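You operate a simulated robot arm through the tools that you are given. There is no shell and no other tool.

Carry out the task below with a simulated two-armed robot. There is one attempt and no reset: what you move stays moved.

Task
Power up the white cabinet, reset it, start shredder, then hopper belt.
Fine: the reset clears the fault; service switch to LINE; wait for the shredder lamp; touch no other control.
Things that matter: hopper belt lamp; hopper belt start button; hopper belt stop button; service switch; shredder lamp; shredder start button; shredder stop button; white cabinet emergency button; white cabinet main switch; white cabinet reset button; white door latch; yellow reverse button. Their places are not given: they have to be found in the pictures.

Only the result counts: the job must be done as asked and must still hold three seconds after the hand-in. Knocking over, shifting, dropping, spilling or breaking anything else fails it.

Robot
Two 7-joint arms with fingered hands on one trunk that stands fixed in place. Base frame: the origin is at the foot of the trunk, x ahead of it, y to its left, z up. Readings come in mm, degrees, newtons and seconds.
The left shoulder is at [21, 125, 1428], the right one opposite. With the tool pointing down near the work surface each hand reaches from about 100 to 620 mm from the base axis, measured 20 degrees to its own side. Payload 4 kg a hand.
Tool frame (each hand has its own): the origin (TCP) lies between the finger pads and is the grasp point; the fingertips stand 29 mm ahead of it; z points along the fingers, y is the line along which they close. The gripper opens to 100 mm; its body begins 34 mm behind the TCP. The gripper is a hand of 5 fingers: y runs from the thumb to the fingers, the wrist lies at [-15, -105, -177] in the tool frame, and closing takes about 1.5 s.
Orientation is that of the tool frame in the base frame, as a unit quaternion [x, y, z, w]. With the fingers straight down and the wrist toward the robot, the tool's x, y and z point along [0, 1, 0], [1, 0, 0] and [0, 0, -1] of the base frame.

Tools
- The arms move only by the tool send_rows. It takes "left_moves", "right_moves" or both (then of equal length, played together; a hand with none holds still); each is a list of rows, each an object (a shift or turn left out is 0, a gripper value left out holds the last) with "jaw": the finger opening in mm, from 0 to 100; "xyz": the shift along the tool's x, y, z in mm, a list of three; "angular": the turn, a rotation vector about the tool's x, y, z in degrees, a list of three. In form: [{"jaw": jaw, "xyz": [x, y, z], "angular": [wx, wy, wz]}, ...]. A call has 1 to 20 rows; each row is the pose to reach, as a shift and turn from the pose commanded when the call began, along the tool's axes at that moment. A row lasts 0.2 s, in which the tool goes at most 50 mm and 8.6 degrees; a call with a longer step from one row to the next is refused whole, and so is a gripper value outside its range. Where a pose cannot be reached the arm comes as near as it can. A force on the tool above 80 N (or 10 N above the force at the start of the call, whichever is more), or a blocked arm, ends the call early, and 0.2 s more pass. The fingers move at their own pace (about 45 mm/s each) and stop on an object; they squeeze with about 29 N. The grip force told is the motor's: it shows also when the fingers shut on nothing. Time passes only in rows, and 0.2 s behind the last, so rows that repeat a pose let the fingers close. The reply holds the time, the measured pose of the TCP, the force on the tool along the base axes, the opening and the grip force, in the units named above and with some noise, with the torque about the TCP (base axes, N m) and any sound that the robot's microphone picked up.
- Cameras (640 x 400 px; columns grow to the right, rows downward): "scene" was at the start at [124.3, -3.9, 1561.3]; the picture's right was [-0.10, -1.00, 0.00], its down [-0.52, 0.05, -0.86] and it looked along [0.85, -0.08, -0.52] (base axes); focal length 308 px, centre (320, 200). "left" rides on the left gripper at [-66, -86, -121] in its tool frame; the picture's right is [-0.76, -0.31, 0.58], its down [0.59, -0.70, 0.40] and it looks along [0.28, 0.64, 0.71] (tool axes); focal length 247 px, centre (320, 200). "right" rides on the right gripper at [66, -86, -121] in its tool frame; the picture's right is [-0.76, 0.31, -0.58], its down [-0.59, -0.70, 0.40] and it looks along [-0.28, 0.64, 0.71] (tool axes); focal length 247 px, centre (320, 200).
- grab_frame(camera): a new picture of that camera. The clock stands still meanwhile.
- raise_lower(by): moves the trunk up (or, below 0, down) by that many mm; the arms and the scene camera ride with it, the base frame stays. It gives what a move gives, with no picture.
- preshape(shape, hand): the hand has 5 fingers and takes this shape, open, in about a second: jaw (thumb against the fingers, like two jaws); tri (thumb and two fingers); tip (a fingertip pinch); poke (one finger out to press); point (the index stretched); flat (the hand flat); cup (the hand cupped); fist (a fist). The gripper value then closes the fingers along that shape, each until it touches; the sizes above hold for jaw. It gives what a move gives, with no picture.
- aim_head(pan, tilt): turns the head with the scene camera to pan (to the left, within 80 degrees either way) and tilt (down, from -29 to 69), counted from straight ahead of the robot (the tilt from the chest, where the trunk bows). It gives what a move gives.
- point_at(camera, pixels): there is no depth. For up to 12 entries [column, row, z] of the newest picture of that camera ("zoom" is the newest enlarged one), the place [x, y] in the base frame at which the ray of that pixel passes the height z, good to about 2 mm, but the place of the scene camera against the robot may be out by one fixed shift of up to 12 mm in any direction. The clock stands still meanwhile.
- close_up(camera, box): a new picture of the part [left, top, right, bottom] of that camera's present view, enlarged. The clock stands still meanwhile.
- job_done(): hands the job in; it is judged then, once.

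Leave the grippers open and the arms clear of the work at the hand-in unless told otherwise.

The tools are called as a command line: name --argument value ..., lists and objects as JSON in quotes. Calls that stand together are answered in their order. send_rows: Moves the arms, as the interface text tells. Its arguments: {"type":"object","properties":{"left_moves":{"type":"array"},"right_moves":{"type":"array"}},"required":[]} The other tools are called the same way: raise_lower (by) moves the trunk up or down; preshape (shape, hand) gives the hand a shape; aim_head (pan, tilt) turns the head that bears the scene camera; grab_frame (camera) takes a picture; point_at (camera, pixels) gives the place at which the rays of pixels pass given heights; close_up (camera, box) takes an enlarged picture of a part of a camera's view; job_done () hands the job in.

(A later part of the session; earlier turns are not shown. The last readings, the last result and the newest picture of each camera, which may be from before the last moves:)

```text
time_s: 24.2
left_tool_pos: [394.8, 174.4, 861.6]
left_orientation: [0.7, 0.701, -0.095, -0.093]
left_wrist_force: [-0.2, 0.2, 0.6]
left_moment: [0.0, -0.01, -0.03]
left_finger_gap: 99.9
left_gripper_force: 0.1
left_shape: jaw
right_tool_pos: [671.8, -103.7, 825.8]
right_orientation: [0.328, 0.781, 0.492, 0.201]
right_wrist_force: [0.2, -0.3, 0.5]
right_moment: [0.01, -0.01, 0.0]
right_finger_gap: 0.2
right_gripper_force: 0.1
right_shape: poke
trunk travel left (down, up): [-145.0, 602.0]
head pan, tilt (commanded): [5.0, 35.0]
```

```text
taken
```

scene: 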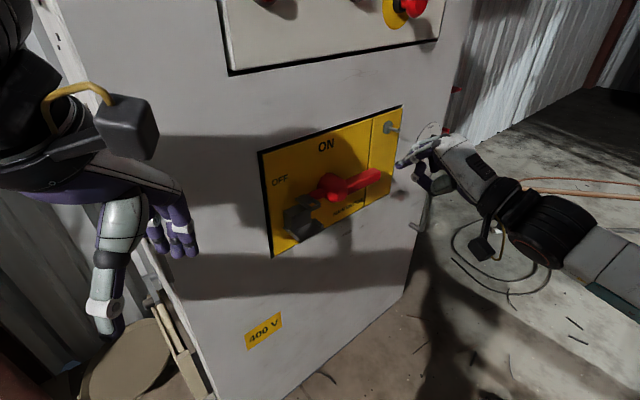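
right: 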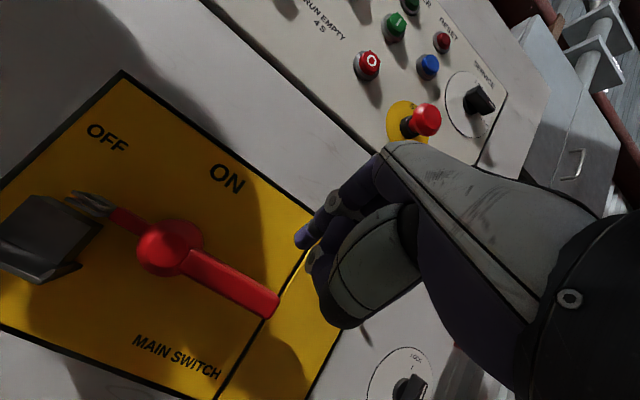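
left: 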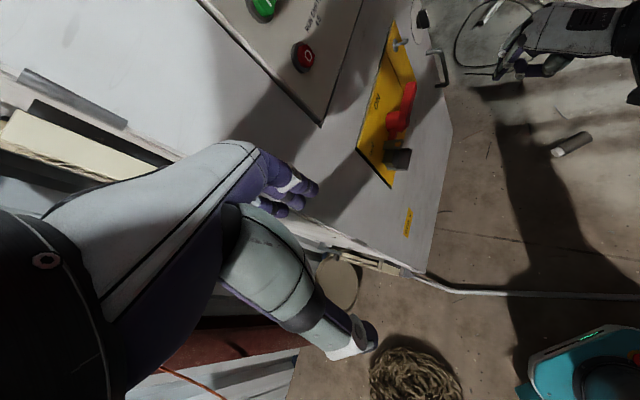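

The arm reached it, and with a second view the grip is pinned down: bar from s≈128 to 228, z 750–770, 29–54 mm off the plate. The fingertip is at s≈200, z≈814, above the bar. I'll move straight in until the tip is about 33 mm from the plate, then look.

send_rows --right_moves '[{"xyz": [0, 10, 20]}, {"xyz": [0, 20, 41]}, {"xyz": [0, 29, 60.4]}, {"xyz": [0, 29, 60.4]}]'

grab_frame --camera "right"

close_up --camera "scene" --box '[300, 100, 460, 240]'

```text
time_s: 25.2
left_tool_pos: [393.3, 174.7, 862.2]
left_orientation: [0.701, 0.701, -0.094, -0.093]
left_wrist_force: [-0.1, -0.5, -0.6]
left_moment: [0.01, 0.0, 0.0]
left_finger_gap: 99.8
left_gripper_force: 0.1
left_shape: jaw
right_tool_pos: [719.2, -58.1, 826.7]
right_orientation: [0.326, 0.781, 0.494, 0.2]
right_wrist_force: [0.0, 0.3, 0.2]
right_moment: [0.02, -0.05, -0.01]
right_finger_gap: 0.1
right_gripper_force: 0.1
right_shape: poke
trunk travel left (down, up): [-145.0, 602.0]
head pan, tilt (commanded): [5.0, 35.0]
```

```text
taken
```

right: 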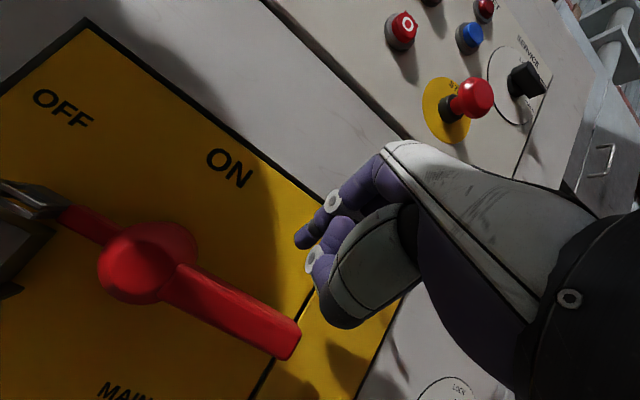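

```text
2.86 times, centred on (380, 170) of scene
```

zoom: 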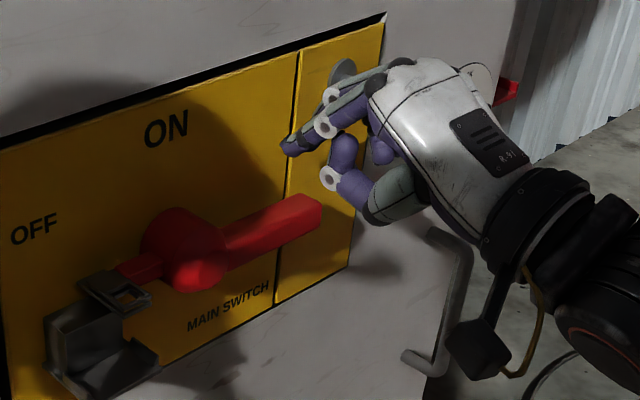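

The tip hangs above the grip bar and nothing is touching yet. The peg at the right is well clear. I'll push down on the bar gently, about 15° of turn, and read the force.

send_rows --right_moves '[{"xyz": [2.6, -16.6, 8]}, {"xyz": [5.3, -33.3, 16]}, {"xyz": [3.4, -42.1, 20.2]}, {"xyz": [2.7, -49.7, 23.9]}, {"xyz": [2.7, -49.7, 23.9]}]'

grab_frame --camera "right"

close_up --camera "scene" --box '[260, 100, 420, 260]'

```text
time_s: 26.4
left_tool_pos: [394.1, 173.2, 860.7]
left_orientation: [0.701, 0.701, -0.094, -0.094]
left_wrist_force: [-0.6, -0.2, -0.3]
left_moment: [-0.02, 0.01, -0.02]
left_finger_gap: 100.0
left_gripper_force: 0.0
left_shape: jaw
right_tool_pos: [715.6, -56.4, 770.7]
right_orientation: [0.326, 0.781, 0.494, 0.201]
right_wrist_force: [0.4, 0.1, 2.3]
right_moment: [0.08, -0.04, 0.02]
right_finger_gap: 0.1
right_gripper_force: 0.1
right_shape: poke
trunk travel left (down, up): [-145.0, 602.0]
head pan, tilt (commanded): [5.0, 35.0]
```

```text
taken
```

right: 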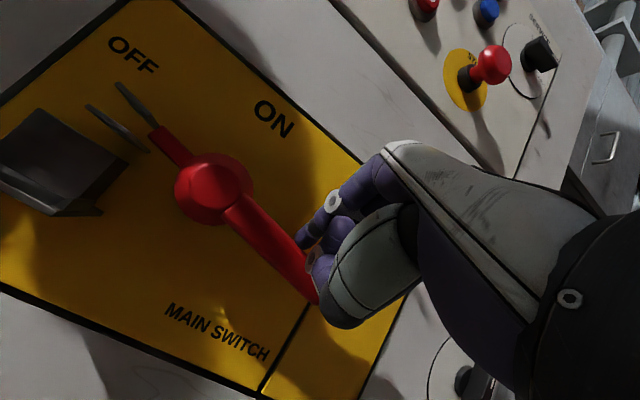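

```text
2.50 times, centred on (340, 180) of scene
```

zoom: 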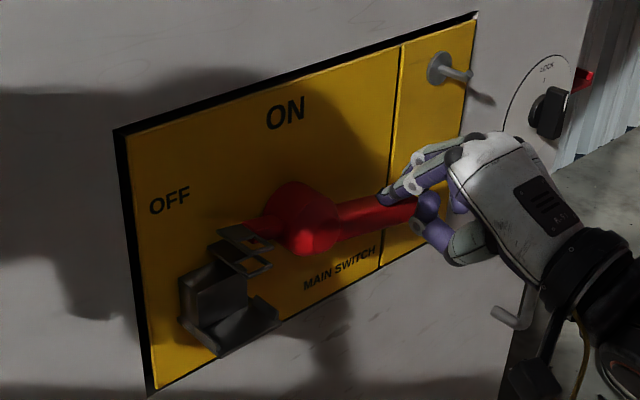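

The handle turned about 15° with only 2 N, and the upper eye plate lifts away with the tail, so nothing blocks it. I'll follow the arc down and left to about 90°.

send_rows --right_moves '[{"xyz": [1.1, -11, 5.3]}, {"xyz": [4.1, -21.7, 10.4]}, {"xyz": [9.2, -31.7, 15.2]}, {"xyz": [16.2, -40.7, 19.6]}, {"xyz": [24.8, -48.5, 23.3]}, {"xyz": [34.7, -54.8, 26.3]}, {"xyz": [45.9, -59.4, 28.5]}, {"xyz": [51.7, -61.1, 29.4]}, {"xyz": [51.7, -61.1, 29.4]}]'

grab_frame --camera "right"

grab_frame --camera "scene"

```text
time_s: 28.4
left_tool_pos: [392.8, 174.5, 861.9]
left_orientation: [0.701, 0.7, -0.095, -0.094]
left_wrist_force: [0.0, -0.6, -0.6]
left_moment: [0.0, 0.02, 0.0]
left_finger_gap: 99.7
left_gripper_force: 0.0
left_shape: jaw
right_tool_pos: [681.2, -18.8, 703.4]
right_orientation: [0.328, 0.78, 0.494, 0.202]
right_wrist_force: [7.2, -5.6, 2.1]
right_moment: [0.04, 0.0, -0.18]
right_finger_gap: 0.0
right_gripper_force: 0.1
right_shape: poke
trunk travel left (down, up): [-145.0, 602.0]
head pan, tilt (commanded): [5.0, 35.0]
```

```text
taken
```

right: 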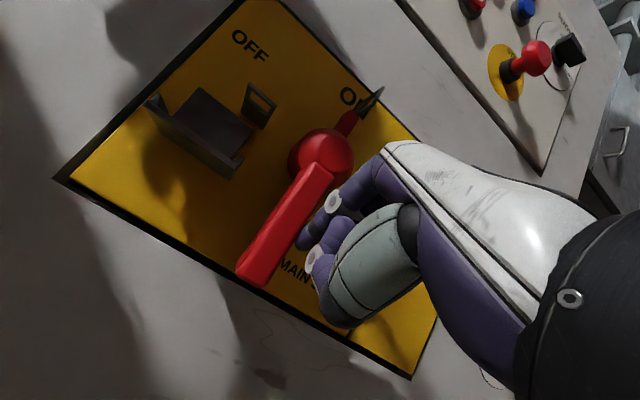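

```text
taken
```

scene: 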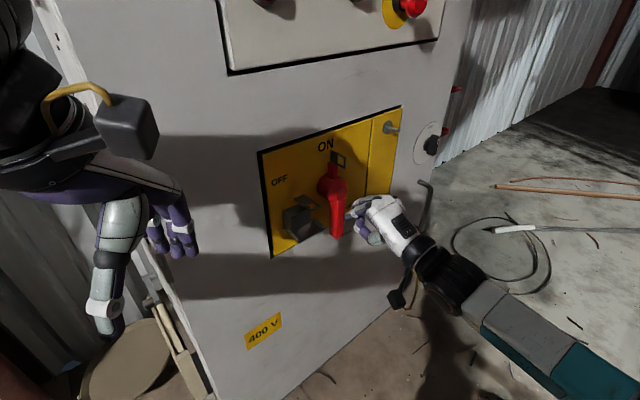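

The handle now looks vertical, tail up at ON, with about 9 N on the finger. I'll tilt the head up to see whether any panel lamp reacts to power.

aim_head --pan -5 --tilt 10

grab_frame --camera "scene"

close_up --camera "right" --box '[220, 60, 420, 290]'

```text
time_s: 29.3
left_tool_pos: [394.0, 173.3, 862.5]
left_orientation: [0.701, 0.701, -0.095, -0.094]
left_wrist_force: [0.5, 0.4, 0.5]
left_moment: [0.01, 0.01, 0.0]
left_finger_gap: 99.9
left_gripper_force: 0.1
left_shape: jaw
right_tool_pos: [680.5, -20.4, 704.1]
right_orientation: [0.326, 0.781, 0.494, 0.201]
right_wrist_force: [10.9, -8.6, 3.4]
right_moment: [0.09, -0.04, -0.26]
right_finger_gap: 0.0
right_gripper_force: 0.1
right_shape: poke
trunk travel left (down, up): [-145.0, 602.0]
head pan, tilt (commanded): [-5.0, 10.0]
```

```text
taken
```

scene: 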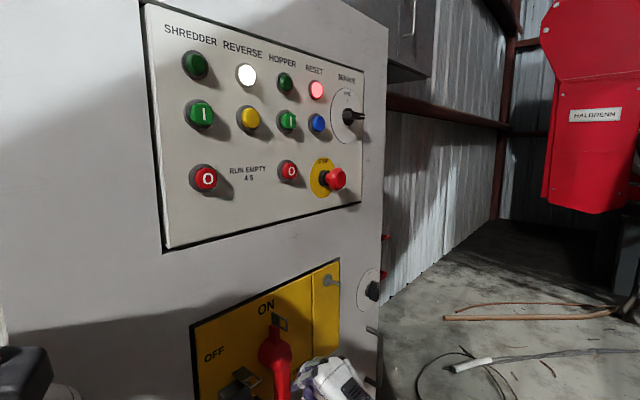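

```text
1.74 times, centred on (320, 175) of right
```

zoom: 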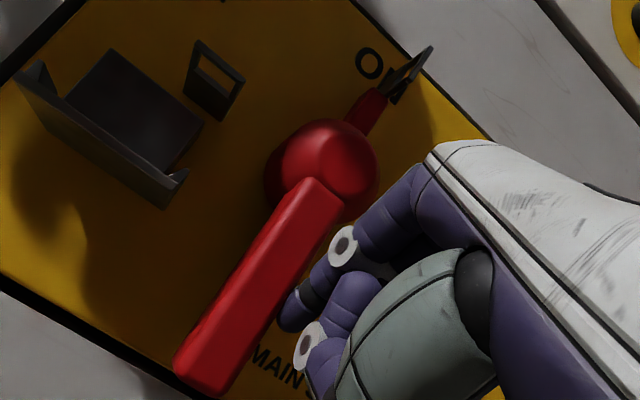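

Power is on: the white lamp and the red RESET lamp are now lit. I'll slide the finger off the handle to the right, then back away from the plate, and check the handle stays.

send_rows --right_moves '[{"xyz": [-12, 0, 0]}, {"xyz": [-25, 0, 0]}, {"xyz": [-25, -18, -36]}, {"xyz": [-25, -36, -72]}, {"xyz": [-25, -54, -108]}, {"xyz": [-25, -72, -144]}, {"xyz": [-25, -80, -160]}]'

grab_frame --camera "scene"

grab_frame --camera "right"

```text
time_s: 30.9
left_tool_pos: [394.3, 173.8, 861.5]
left_orientation: [0.701, 0.7, -0.095, -0.095]
left_wrist_force: [0.0, -0.1, -0.2]
left_moment: [0.01, -0.01, 0.0]
left_finger_gap: 99.9
left_gripper_force: 0.1
left_shape: jaw
right_tool_pos: [571.7, -162.9, 701.3]
right_orientation: [0.326, 0.781, 0.494, 0.2]
right_wrist_force: [-0.3, 0.0, -0.4]
right_moment: [-0.01, -0.02, 0.02]
right_finger_gap: 0.0
right_gripper_force: 0.1
right_shape: poke
trunk travel left (down, up): [-145.0, 602.0]
head pan, tilt (commanded): [-5.0, 10.0]
```

```text
taken
```

scene: 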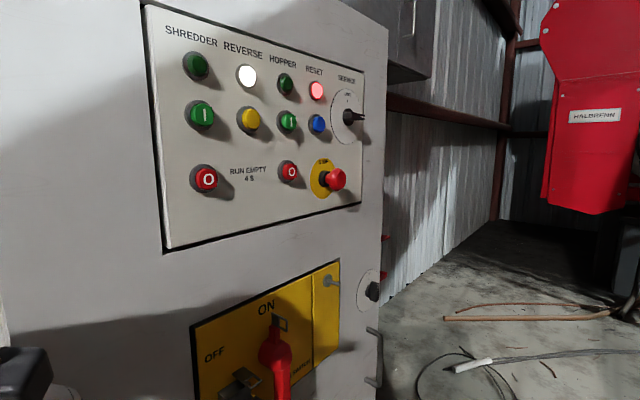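

```text
taken
```

right: 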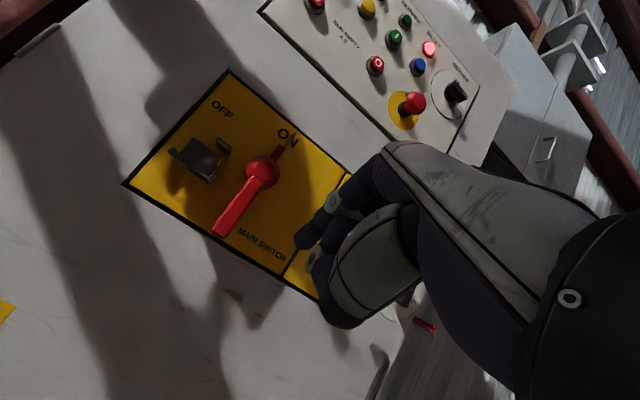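

The handle stays at ON and the lamps stay lit. I'll raise the trunk 230 mm to work on the panel, and look again.

raise_lower --by 230

aim_head --pan 0 --tilt 20

grab_frame --camera "scene"

grab_frame --camera "right"

```text
time_s: 33.3
left_tool_pos: [395.5, 173.2, 1090.6]
left_orientation: [0.701, 0.701, -0.094, -0.094]
left_wrist_force: [0.3, -1.0, 0.8]
left_moment: [0.02, 0.0, 0.04]
left_finger_gap: 100.0
left_gripper_force: 0.1
left_shape: jaw
right_tool_pos: [570.6, -161.5, 929.9]
right_orientation: [0.327, 0.781, 0.494, 0.2]
right_wrist_force: [0.0, -0.3, 0.7]
right_moment: [-0.03, 0.01, -0.01]
right_finger_gap: 0.0
right_gripper_force: 0.1
right_shape: poke
trunk travel left (down, up): [-375.0, 372.0]
head pan, tilt (commanded): [-5.0, 10.0]
```

```text
time_s: 34.0
left_tool_pos: [394.3, 174.1, 1091.3]
left_orientation: [0.701, 0.701, -0.095, -0.094]
left_wrist_force: [-0.1, 0.0, -0.6]
left_moment: [0.0, -0.06, 0.03]
left_finger_gap: 99.5
left_gripper_force: 0.1
left_shape: jaw
right_tool_pos: [570.6, -162.3, 930.9]
right_orientation: [0.328, 0.78, 0.493, 0.202]
right_wrist_force: [0.0, 0.4, 0.5]
right_moment: [0.07, -0.02, -0.02]
right_finger_gap: 0.0
right_gripper_force: 0.1
right_shape: poke
trunk travel left (down, up): [-375.0, 372.0]
head pan, tilt (commanded): [0.0, 20.0]
```

```text
taken
```

scene: 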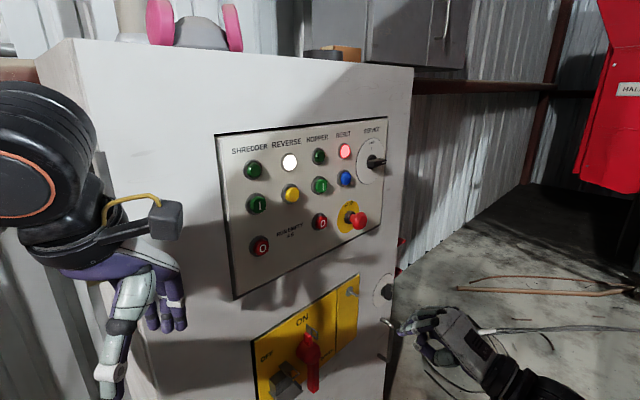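

```text
taken
```

right: 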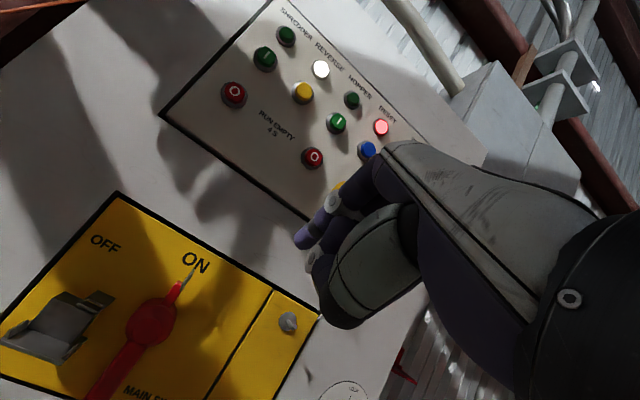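

The panel fills the view: lamps in the top row, starts in the second row, stops in the third. I'll lift the right hand 130 mm for a second view of the panel at another height, to cross the rays.

close_up --camera "right" --box '[150, 0, 430, 220]'

send_rows --right_moves '[{"xyz": [0, 39, -18.8]}, {"xyz": [0, 78, -37.5]}, {"xyz": [0, 117, -56.3]}, {"xyz": [0, 117, -56.3]}]'

grab_frame --camera "right"

close_up --camera "right" --box '[60, 50, 340, 330]'

```text
1.82 times, centred on (290, 110) of right
```

zoom: 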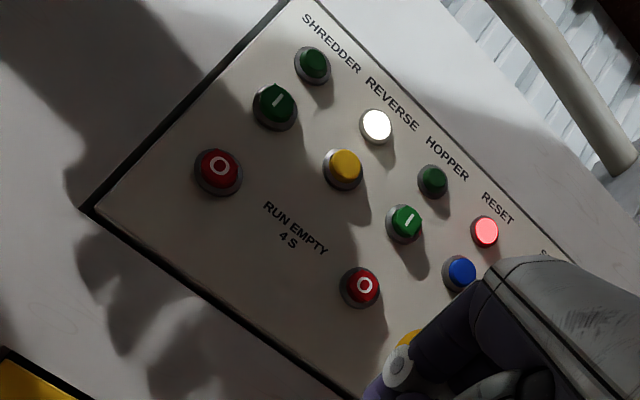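

```text
time_s: 35.0
left_tool_pos: [394.9, 172.9, 1090.9]
left_orientation: [0.7, 0.701, -0.095, -0.094]
left_wrist_force: [-0.4, -0.3, 0.2]
left_moment: [-0.01, 0.01, 0.03]
left_finger_gap: 100.0
left_gripper_force: 0.1
left_shape: jaw
right_tool_pos: [570.9, -162.9, 1061.0]
right_orientation: [0.327, 0.781, 0.493, 0.201]
right_wrist_force: [1.0, 0.2, 0.9]
right_moment: [0.04, 0.03, 0.03]
right_finger_gap: 0.0
right_gripper_force: 0.1
right_shape: poke
trunk travel left (down, up): [-375.0, 372.0]
head pan, tilt (commanded): [0.0, 20.0]
```

```text
taken
```

right: 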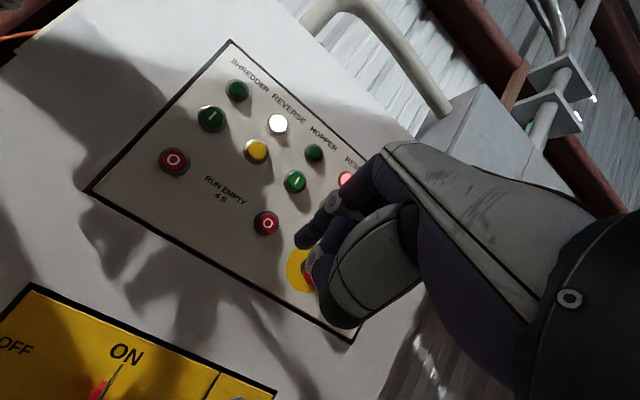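

```text
1.43 times, centred on (200, 190) of right
```

zoom: 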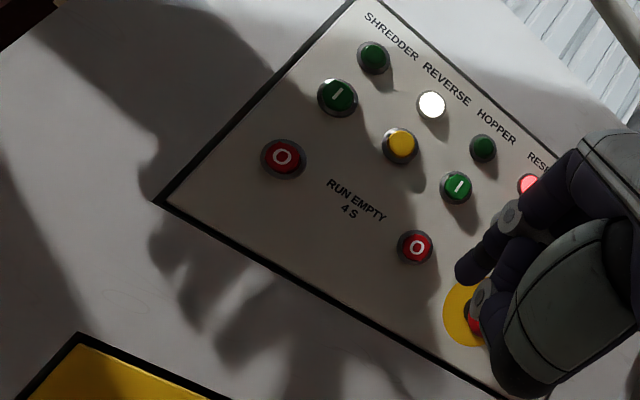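

The button grid comes out as columns at s≈26, 101, 176 and 251 mm along the face, starts at z≈1146, stops at z≈1066. I still need the service knob, which the hand hides, so I'll zoom the scene camera on reset, service and e-stop and use the known buttons to correct the scene offset.

close_up --camera "scene" --box '[300, 110, 400, 250]'

close_up --camera "scene" --box '[330, 120, 400, 200]'

```text
2.86 times, centred on (350, 180) of scene
```

zoom: 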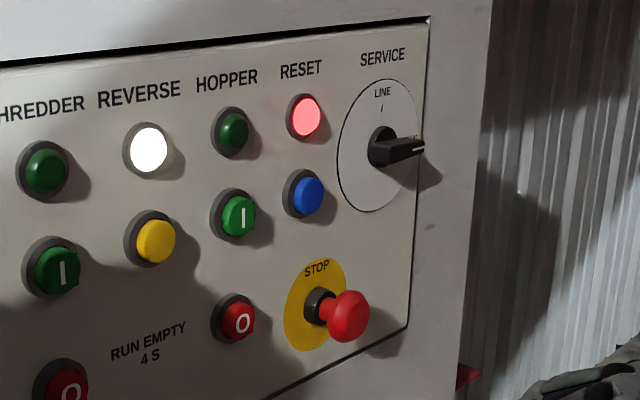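

```text
5.00 times, centred on (365, 160) of scene
```

zoom: 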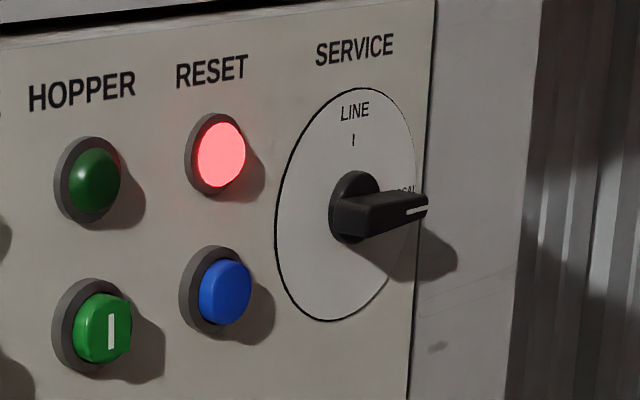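

I'll take rays from this zoomed picture at two heights: blue cap (225,292), hopper start cap (103,328), service knob base (350,206), pointer end (425,207), disc left edge (277,225) and red lamp (221,154).

point_at --camera "zoom" --pixels '[[225, 292, 1250], [225, 292, 1100], [103, 328, 1250], [103, 328, 1100], [350, 206, 1250], [350, 206, 1100], [425, 207, 1250], [425, 207, 1100], [277, 225, 1250], [277, 225, 1100], [221, 154, 1250], [221, 154, 1100]]'

```text
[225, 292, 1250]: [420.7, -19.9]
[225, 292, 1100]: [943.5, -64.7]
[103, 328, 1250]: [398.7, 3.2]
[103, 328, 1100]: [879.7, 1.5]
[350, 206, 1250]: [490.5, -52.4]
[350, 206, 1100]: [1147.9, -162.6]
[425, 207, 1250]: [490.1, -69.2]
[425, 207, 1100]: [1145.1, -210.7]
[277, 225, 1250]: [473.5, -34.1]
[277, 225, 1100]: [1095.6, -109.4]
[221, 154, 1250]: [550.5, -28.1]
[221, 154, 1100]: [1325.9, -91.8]
```

The scene rays agree with the wrist-camera grid within about 2 mm, so the scene shift here is small. The service knob centre is about s=342, z=1168. I'll zoom closer on the knob to get its shape and depth.

close_up --camera "scene" --box '[362, 145, 394, 175]'

close_up --camera "right" --box '[290, 150, 350, 290]'

```text
13.33 times, centred on (378, 160) of scene
```

zoom: 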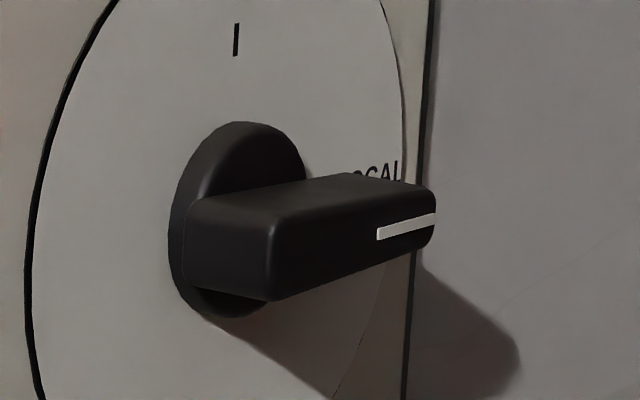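

```text
2.86 times, centred on (320, 220) of right
```

zoom: 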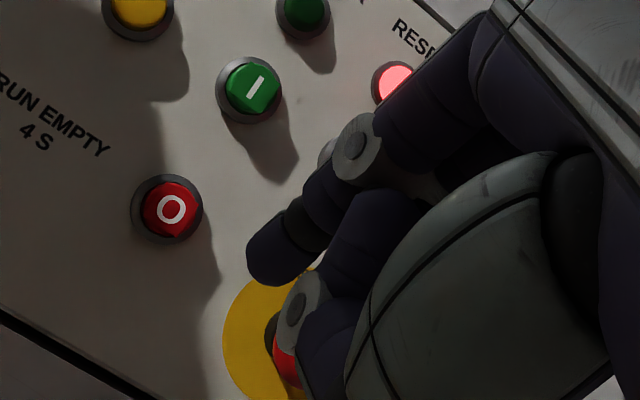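

The knob is a bar about ±24 mm about its centre, standing about 14–34 mm off the panel. I can turn it counter-clockwise from LOCAL to LINE by pushing its left end down with the fingertip, which needs less reach. First I'll turn the hand 22.5° to the right about the vertical, which helps the reach and keeps the other fingers off the panel.

send_rows --right_moves '[{"angular": [-0.08, -6.8, 3.2]}, {"angular": [-0.17, -13.5, 6.5]}, {"angular": [-0.25, -20.3, 9.7]}, {"angular": [-0.25, -20.3, 9.7]}]'

grab_frame --camera "right"

```text
time_s: 36.0
left_tool_pos: [394.4, 174.0, 1093.0]
left_orientation: [0.701, 0.701, -0.094, -0.094]
left_wrist_force: [0.2, 0.3, -0.7]
left_moment: [-0.01, -0.01, 0.03]
left_finger_gap: 99.6
left_gripper_force: 0.0
left_shape: jaw
right_tool_pos: [570.8, -163.8, 1060.0]
right_orientation: [0.473, 0.701, 0.445, 0.294]
right_wrist_force: [-0.3, -0.2, 0.6]
right_moment: [-0.02, 0.01, -0.03]
right_finger_gap: 0.0
right_gripper_force: 0.1
right_shape: poke
trunk travel left (down, up): [-375.0, 372.0]
head pan, tilt (commanded): [0.0, 20.0]
```

```text
taken
```

right: 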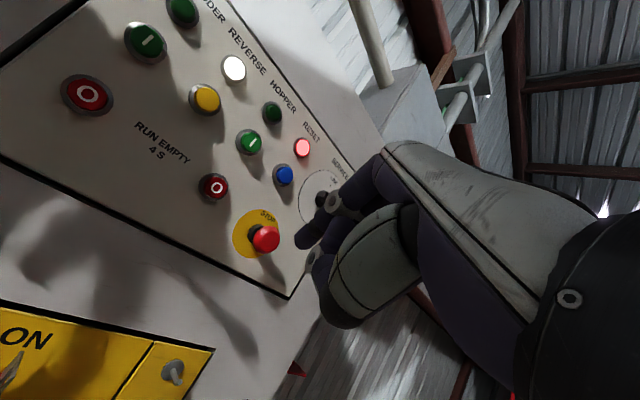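

The hand now has a 22.5° yaw and the reset and e-stop are in view. I'll move the tip to a point 90 mm off the panel, above and left of the service knob, at s≈318, z≈1205, and check the reach.

send_rows --right_moves '[{"xyz": [-12.7, 35.6, 13.7]}, {"xyz": [-25.4, 71.1, 27.4]}, {"xyz": [-38, 106.7, 41]}, {"xyz": [-50.7, 142.3, 54.7]}, {"xyz": [-63.4, 177.8, 68.4]}, {"xyz": [-76.1, 213.4, 82.1]}, {"xyz": [-76.1, 213.4, 82.1]}]'

grab_frame --camera "right"

close_up --camera "scene" --box '[300, 100, 460, 240]'

```text
time_s: 37.6
left_tool_pos: [393.6, 172.7, 1093.5]
left_orientation: [0.701, 0.701, -0.094, -0.094]
left_wrist_force: [0.9, 0.1, 0.6]
left_moment: [0.02, 0.0, 0.01]
left_finger_gap: 99.8
left_gripper_force: 0.0
left_shape: jaw
right_tool_pos: [755.1, -171.6, 1218.2]
right_orientation: [0.473, 0.702, 0.445, 0.293]
right_wrist_force: [0.2, 0.3, -0.1]
right_moment: [-0.01, -0.02, -0.01]
right_finger_gap: 0.0
right_gripper_force: 0.1
right_shape: poke
trunk travel left (down, up): [-375.0, 372.0]
head pan, tilt (commanded): [0.0, 20.0]
```

```text
taken
```

right: 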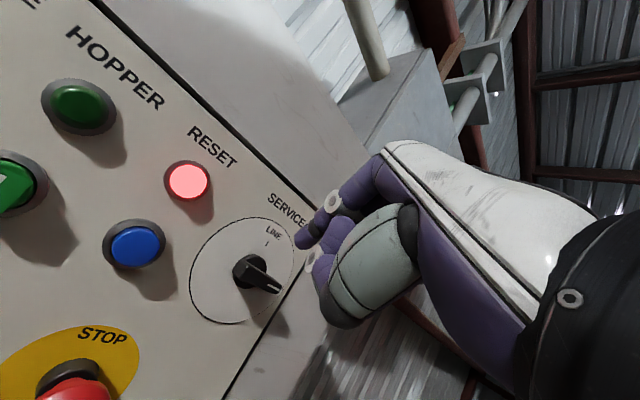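

```text
2.86 times, centred on (380, 170) of scene
```

zoom: 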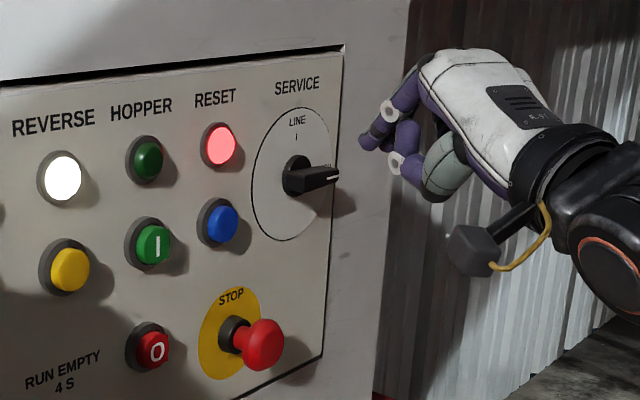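

The position is within reach. I'll zoom the right camera on the knob and reset button to refine their places from this closer view.

close_up --camera "right" --box '[90, 200, 330, 340]'

close_up --camera "right" --box '[180, 200, 340, 330]'

```text
2.67 times, centred on (210, 270) of right
```

zoom: 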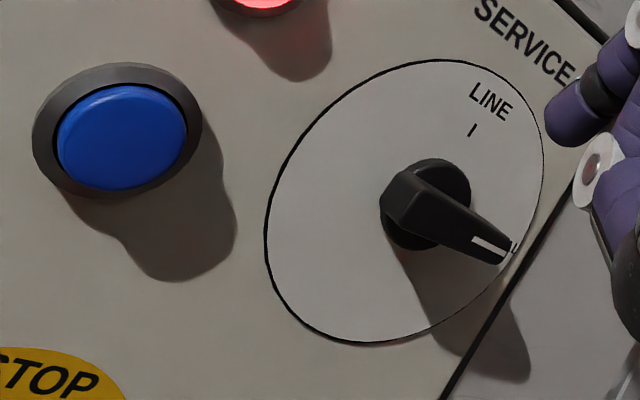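

```text
3.08 times, centred on (260, 265) of right
```

zoom: 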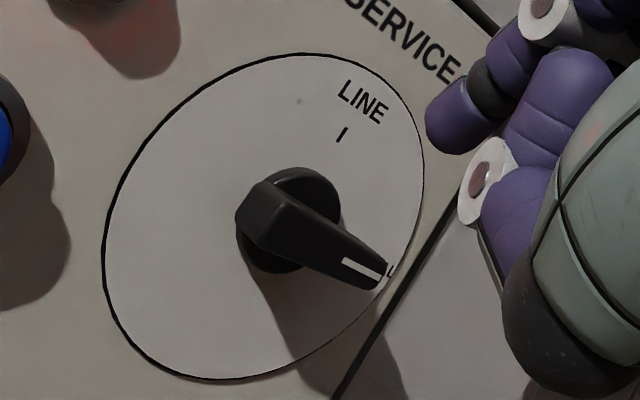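

The disc centre is at s≈355, z≈1165 and the bar reaches about ±28 mm, standing up to 25 mm off the panel. I'll move the tip in above the bar's left end, to s≈335, z≈1200, 14 mm off the panel.

send_rows --right_moves '[{"xyz": [4.4, 8.8, 23.6]}, {"xyz": [8.8, 17.6, 47.1]}, {"xyz": [13.2, 26.4, 70.7]}, {"xyz": [13.2, 26.4, 70.7]}]'

grab_frame --camera "right"

close_up --camera "right" --box '[180, 180, 360, 340]'

close_up --camera "scene" --box '[330, 110, 420, 210]'

```text
time_s: 38.6
left_tool_pos: [394.3, 175.3, 1092.0]
left_orientation: [0.701, 0.701, -0.093, -0.095]
left_wrist_force: [0.1, -0.3, -0.2]
left_moment: [-0.01, -0.02, -0.02]
left_finger_gap: 99.7
left_gripper_force: 0.0
left_shape: jaw
right_tool_pos: [820.2, -131.2, 1212.1]
right_orientation: [0.472, 0.702, 0.446, 0.292]
right_wrist_force: [-0.4, -0.2, 0.0]
right_moment: [0.01, -0.02, 0.01]
right_finger_gap: 0.0
right_gripper_force: 0.0
right_shape: poke
trunk travel left (down, up): [-375.0, 372.0]
head pan, tilt (commanded): [0.0, 20.0]
```

```text
taken
```

right: 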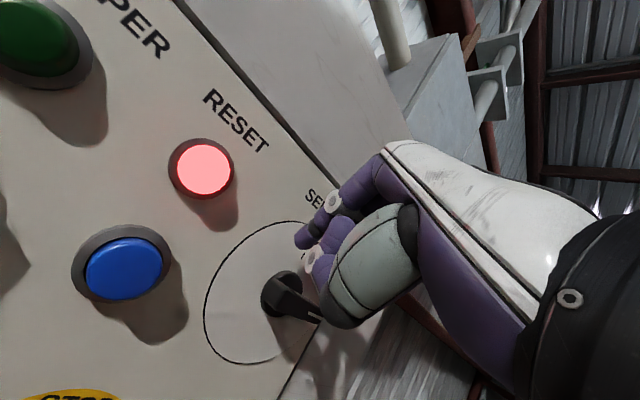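

```text
2.50 times, centred on (270, 260) of right
```

zoom: 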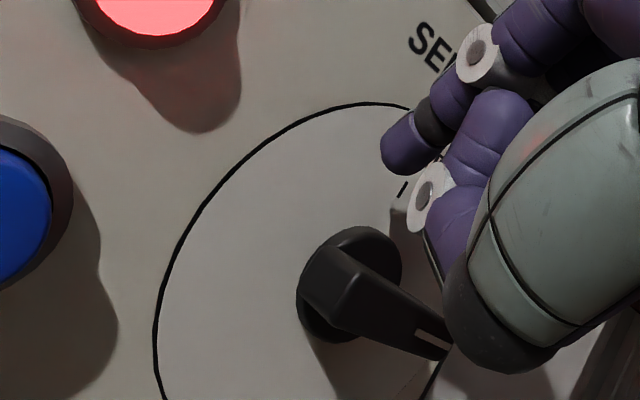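

```text
4.00 times, centred on (375, 160) of scene
```

zoom: 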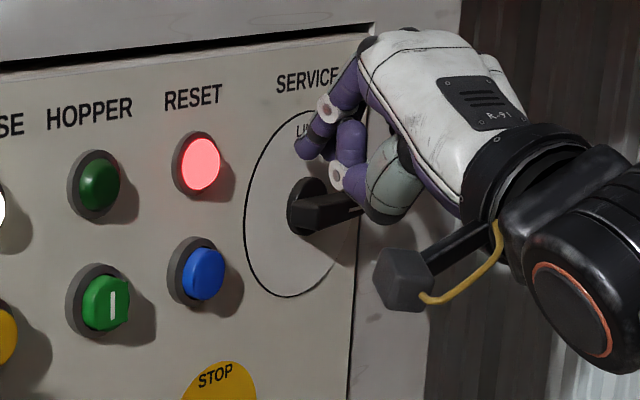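

The tip is at the planned spot without contact. Seen close up, the bar is an asymmetric pointer: only about 17 mm of it lies left of the pivot, but about 32 mm lies to the right. Pushing the long right end up from below gives better leverage, so I'll back out, then move right and below the pointer and check the reach.

send_rows --right_moves '[{"xyz": [-9.9, -9.9, -20.8]}, {"xyz": [-19.7, -19.7, -41.6]}, {"xyz": [-42, -46.5, -18.5]}, {"xyz": [-64.2, -73.2, 4.7]}, {"xyz": [-64.2, -73.2, 4.7]}]'

grab_frame --camera "right"

close_up --camera "scene" --box '[330, 110, 430, 220]'

```text
time_s: 39.8
left_tool_pos: [393.4, 174.4, 1091.7]
left_orientation: [0.7, 0.701, -0.095, -0.093]
left_wrist_force: [0.5, 0.2, 0.7]
left_moment: [0.01, -0.02, -0.01]
left_finger_gap: 100.1
left_gripper_force: 0.0
left_shape: jaw
right_tool_pos: [816.1, -199.0, 1140.8]
right_orientation: [0.472, 0.702, 0.445, 0.294]
right_wrist_force: [0.0, -0.3, -0.1]
right_moment: [0.03, 0.0, 0.03]
right_finger_gap: 0.2
right_gripper_force: 0.1
right_shape: poke
trunk travel left (down, up): [-375.0, 372.0]
head pan, tilt (commanded): [0.0, 20.0]
```

```text
taken
```

right: 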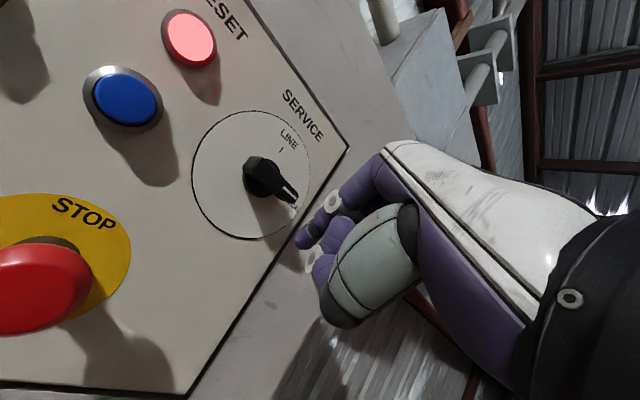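

```text
3.64 times, centred on (380, 165) of scene
```

zoom: 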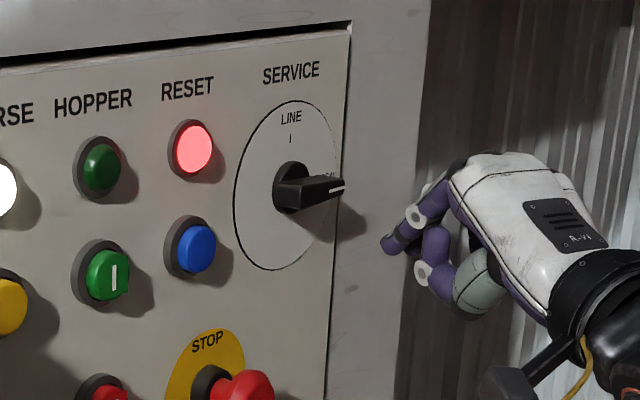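

The tip is now right of and below the pointer, 65 mm off the panel, with no reach limit flagged. I'll zoom to re-measure the knob from this nearer, lower angle.

close_up --camera "right" --box '[180, 90, 360, 270]'

```text
2.22 times, centred on (270, 180) of right
```

zoom: 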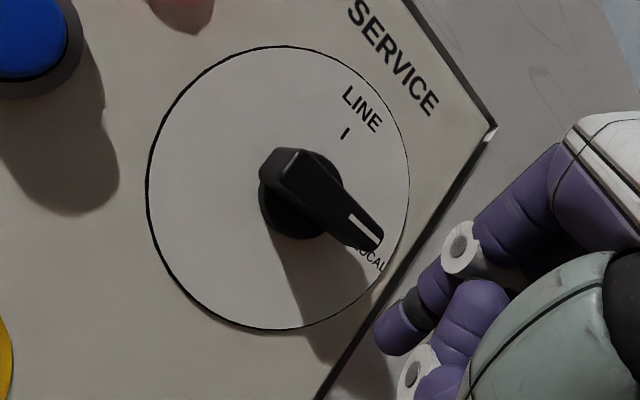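

The pivot is at about s=355, z=1164, with the pointer end near s=389. I'll move in under the pointer with the tip at s≈384, z≈1131, 8 mm off the panel, checking that I reach it and touch nothing.

send_rows --right_moves '[{"xyz": [6.5, 8.2, 16]}, {"xyz": [13, 16.4, 32]}, {"xyz": [19.6, 24.6, 47.9]}, {"xyz": [19.6, 24.6, 47.9]}]'

grab_frame --camera "right"

close_up --camera "scene" --box '[340, 120, 420, 200]'

```text
time_s: 40.8
left_tool_pos: [394.3, 172.7, 1092.7]
left_orientation: [0.7, 0.701, -0.094, -0.094]
left_wrist_force: [0.5, 0.4, 0.8]
left_moment: [0.02, 0.03, 0.03]
left_finger_gap: 99.8
left_gripper_force: 0.1
left_shape: jaw
right_tool_pos: [859.7, -161.6, 1142.3]
right_orientation: [0.473, 0.702, 0.444, 0.293]
right_wrist_force: [-3.6, -4.4, -4.5]
right_moment: [0.04, -0.11, 0.06]
right_finger_gap: 0.0
right_gripper_force: 0.0
right_shape: poke
trunk travel left (down, up): [-375.0, 372.0]
head pan, tilt (commanded): [0.0, 20.0]
```

```text
taken
```

right: 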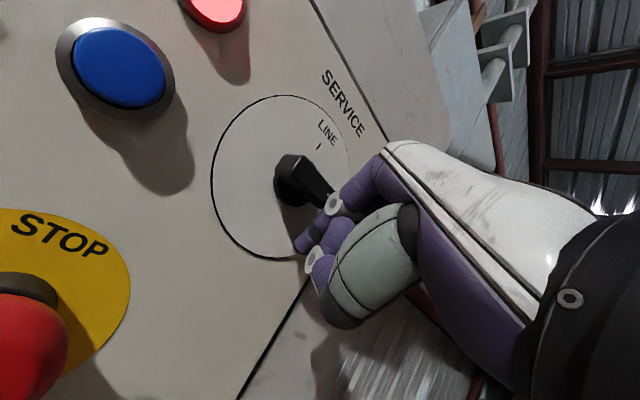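

```text
5.00 times, centred on (380, 160) of scene
```

zoom: 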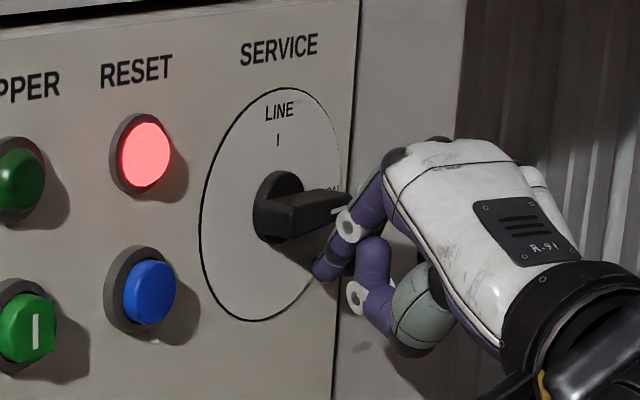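

The finger now touches the pointer lightly from below, about 7 N, because its last segment slopes down steeply. Pushing up should still turn the pointer. I'll go up through about half the turn, easing 2 mm outward, then check.

send_rows --right_moves '[{"xyz": [-2.6, 3.8, -1.9]}, {"xyz": [-5.1, 7.7, -3.7]}, {"xyz": [-5, 13.9, -6.6]}, {"xyz": [-4.9, 20, -9.6]}, {"xyz": [-4.9, 20, -9.6]}]'

grab_frame --camera "right"

close_up --camera "scene" --box '[340, 120, 420, 200]'

```text
time_s: 42.0
left_tool_pos: [393.4, 173.6, 1092.0]
left_orientation: [0.701, 0.701, -0.094, -0.094]
left_wrist_force: [0.7, 0.2, -0.5]
left_moment: [0.0, 0.0, -0.01]
left_finger_gap: 99.7
left_gripper_force: 0.1
left_shape: jaw
right_tool_pos: [862.0, -166.6, 1163.8]
right_orientation: [0.472, 0.702, 0.446, 0.293]
right_wrist_force: [-1.2, -2.7, -1.0]
right_moment: [-0.02, -0.03, 0.03]
right_finger_gap: 0.0
right_gripper_force: 0.1
right_shape: poke
trunk travel left (down, up): [-375.0, 372.0]
head pan, tilt (commanded): [0.0, 20.0]
```

```text
taken
```

right: 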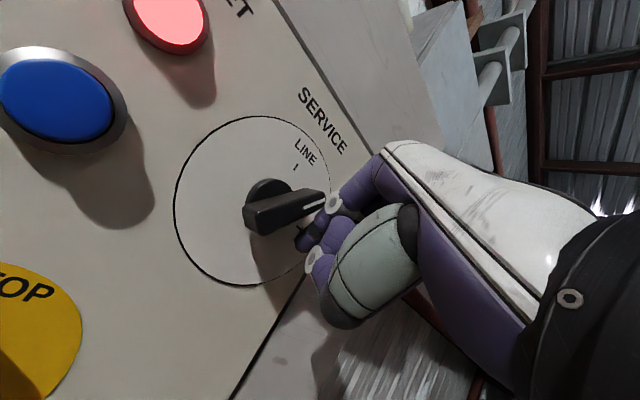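

```text
5.00 times, centred on (380, 160) of scene
```

zoom: 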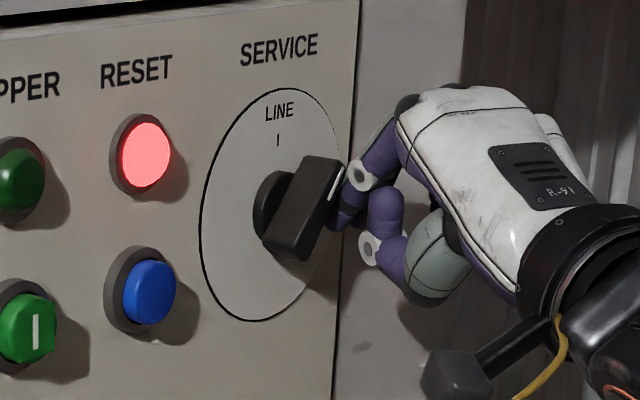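

The pointer has turned about halfway. I'll carry on along the arc up and left to the 90° position.

send_rows --right_moves '[{"xyz": [2.3, 5, -3.4]}, {"xyz": [5.2, 9.5, -7]}, {"xyz": [9.5, 13.1, -10.7]}, {"xyz": [13.9, 15.4, -13.8]}, {"xyz": [13.9, 15.4, -13.8]}]'

grab_frame --camera "right"

close_up --camera "scene" --box '[340, 120, 420, 200]'

```text
time_s: 43.2
left_tool_pos: [395.2, 173.4, 1092.1]
left_orientation: [0.701, 0.701, -0.095, -0.094]
left_wrist_force: [0.4, 0.3, -0.5]
left_moment: [0.01, -0.04, 0.0]
left_finger_gap: 99.6
left_gripper_force: 0.0
left_shape: jaw
right_tool_pos: [852.5, -155.5, 1184.6]
right_orientation: [0.474, 0.701, 0.445, 0.294]
right_wrist_force: [4.2, -4.9, -1.3]
right_moment: [-0.03, 0.02, -0.01]
right_finger_gap: 0.0
right_gripper_force: 0.0
right_shape: poke
trunk travel left (down, up): [-375.0, 372.0]
head pan, tilt (commanded): [0.0, 20.0]
```

```text
taken
```

right: 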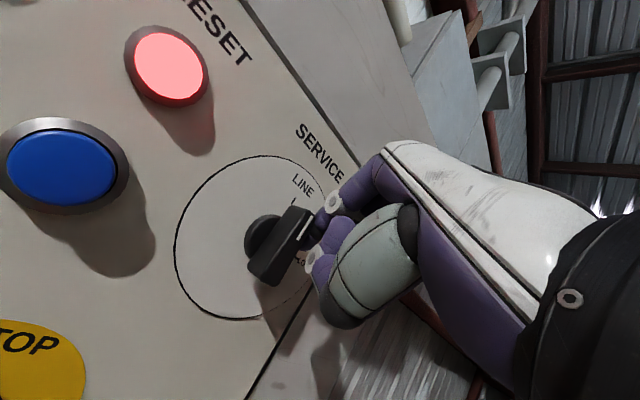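

```text
5.00 times, centred on (380, 160) of scene
```

zoom: 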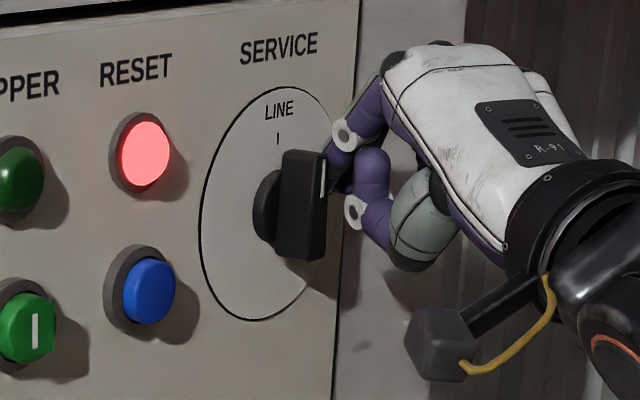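

The pointer is nearly upright at LINE with about 6 N on the finger. I'll nudge 4 mm further left to be sure it sits at its stop.

send_rows --right_moves '[{"xyz": [2, 0.7, -1.3]}, {"xyz": [3.9, 1.3, -2.5]}, {"xyz": [3.9, 1.3, -2.5]}]'

close_up --camera "scene" --box '[340, 120, 420, 200]'

```text
time_s: 44.0
left_tool_pos: [397.0, 172.3, 1091.3]
left_orientation: [0.701, 0.7, -0.095, -0.096]
left_wrist_force: [0.3, -0.1, -0.8]
left_moment: [0.01, -0.03, 0.01]
left_finger_gap: 99.8
left_gripper_force: 0.0
left_shape: jaw
right_tool_pos: [850.9, -156.4, 1186.1]
right_orientation: [0.474, 0.701, 0.444, 0.293]
right_wrist_force: [13.1, -12.2, -2.0]
right_moment: [0.03, 0.08, -0.11]
right_finger_gap: 0.0
right_gripper_force: 0.1
right_shape: poke
trunk travel left (down, up): [-375.0, 372.0]
head pan, tilt (commanded): [0.0, 20.0]
```

```text
5.00 times, centred on (380, 160) of scene
```

zoom: 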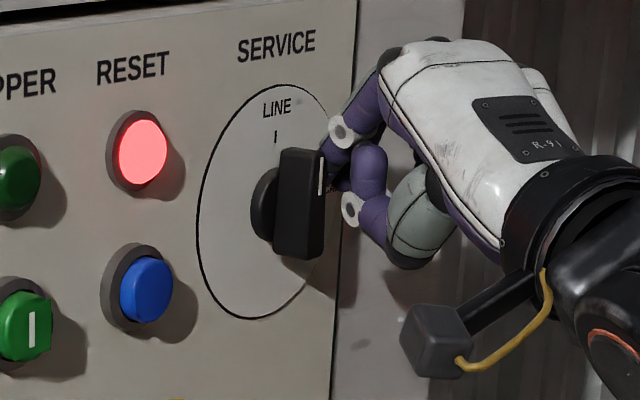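

The force rose to 18 N, so the knob is against its LINE stop. I'll slide the finger off to the right a little, then back straight out.

send_rows --right_moves '[{"xyz": [-9.2, 1.8, 3.5]}, {"xyz": [-9.2, 1.8, 3.5]}, {"xyz": [-20, -9, -20]}, {"xyz": [-31, -20, -43]}, {"xyz": [-41, -30, -63]}]'

grab_frame --camera "right"

close_up --camera "scene" --box '[300, 110, 420, 220]'

```text
time_s: 45.2
left_tool_pos: [394.3, 172.8, 1092.4]
left_orientation: [0.7, 0.701, -0.095, -0.094]
left_wrist_force: [0.1, -0.8, 0.0]
left_moment: [0.01, 0.01, 0.01]
left_finger_gap: 99.8
left_gripper_force: 0.0
left_shape: jaw
right_tool_pos: [799.6, -216.6, 1189.0]
right_orientation: [0.472, 0.702, 0.446, 0.293]
right_wrist_force: [0.1, -0.4, -0.4]
right_moment: [-0.01, 0.02, 0.0]
right_finger_gap: 0.0
right_gripper_force: 0.0
right_shape: poke
trunk travel left (down, up): [-375.0, 372.0]
head pan, tilt (commanded): [0.0, 20.0]
```

```text
taken
```

right: 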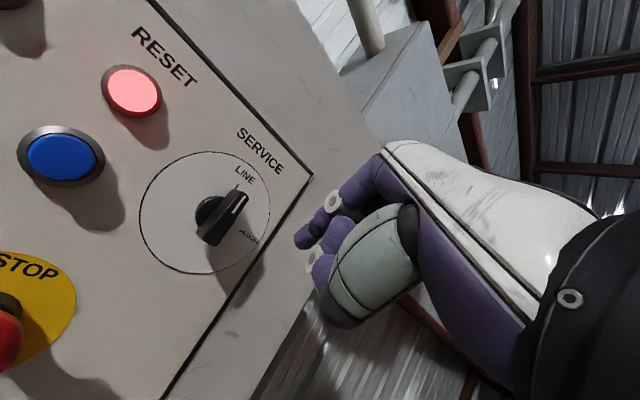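

```text
3.64 times, centred on (360, 165) of scene
```

zoom: 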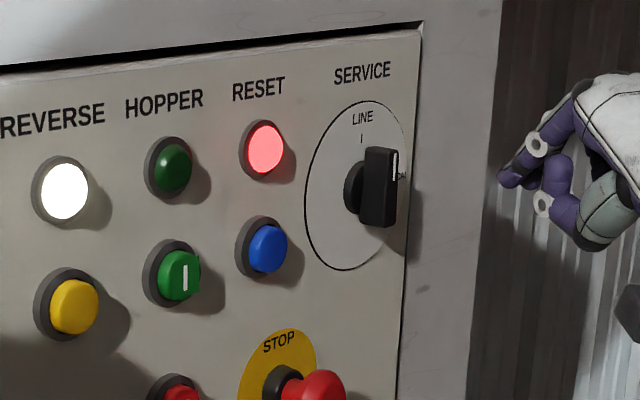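

The service switch is now at LINE; the red fault lamp still glows. Next I'll bring the finger in front of the blue reset button, at s≈252, z≈1140, 60 mm off the panel.

send_rows --right_moves '[{"xyz": [32.5, -11.3, -1.3]}, {"xyz": [65, -22.6, -2.6]}, {"xyz": [97.6, -33.8, -3.8]}, {"xyz": [130.1, -45.1, -5.1]}, {"xyz": [130.1, -45.1, -5.1]}]'

grab_frame --camera "right"

close_up --camera "scene" --box '[300, 110, 420, 220]'

```text
time_s: 46.4
left_tool_pos: [393.7, 173.8, 1092.1]
left_orientation: [0.701, 0.701, -0.094, -0.095]
left_wrist_force: [0.6, 0.5, 0.2]
left_moment: [0.02, 0.02, -0.01]
left_finger_gap: 99.9
left_gripper_force: 0.0
left_shape: jaw
right_tool_pos: [727.5, -105.0, 1149.5]
right_orientation: [0.472, 0.702, 0.445, 0.294]
right_wrist_force: [-0.2, 1.6, -0.1]
right_moment: [0.01, 0.02, -0.01]
right_finger_gap: 0.0
right_gripper_force: 0.1
right_shape: poke
trunk travel left (down, up): [-375.0, 372.0]
head pan, tilt (commanded): [0.0, 20.0]
```

```text
taken
```

right: 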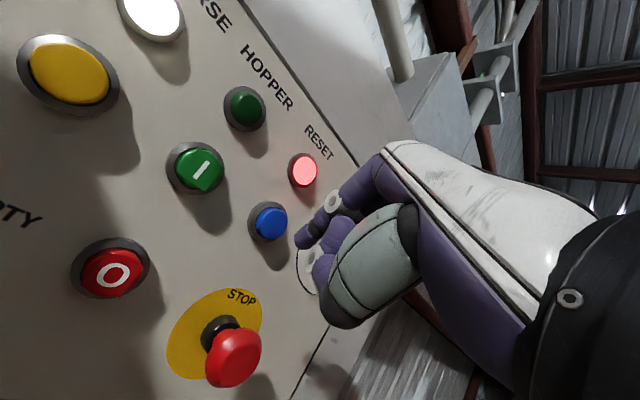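

```text
3.64 times, centred on (360, 165) of scene
```

zoom: 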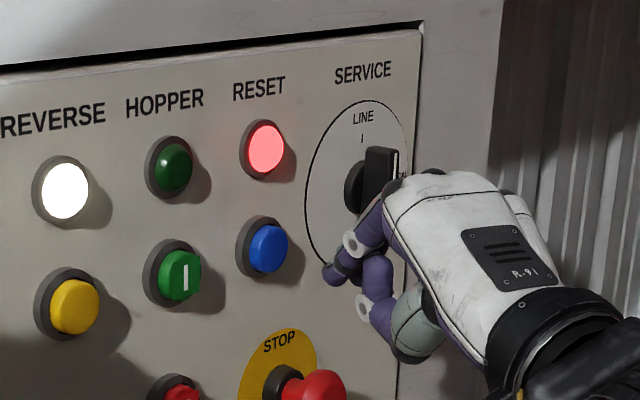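

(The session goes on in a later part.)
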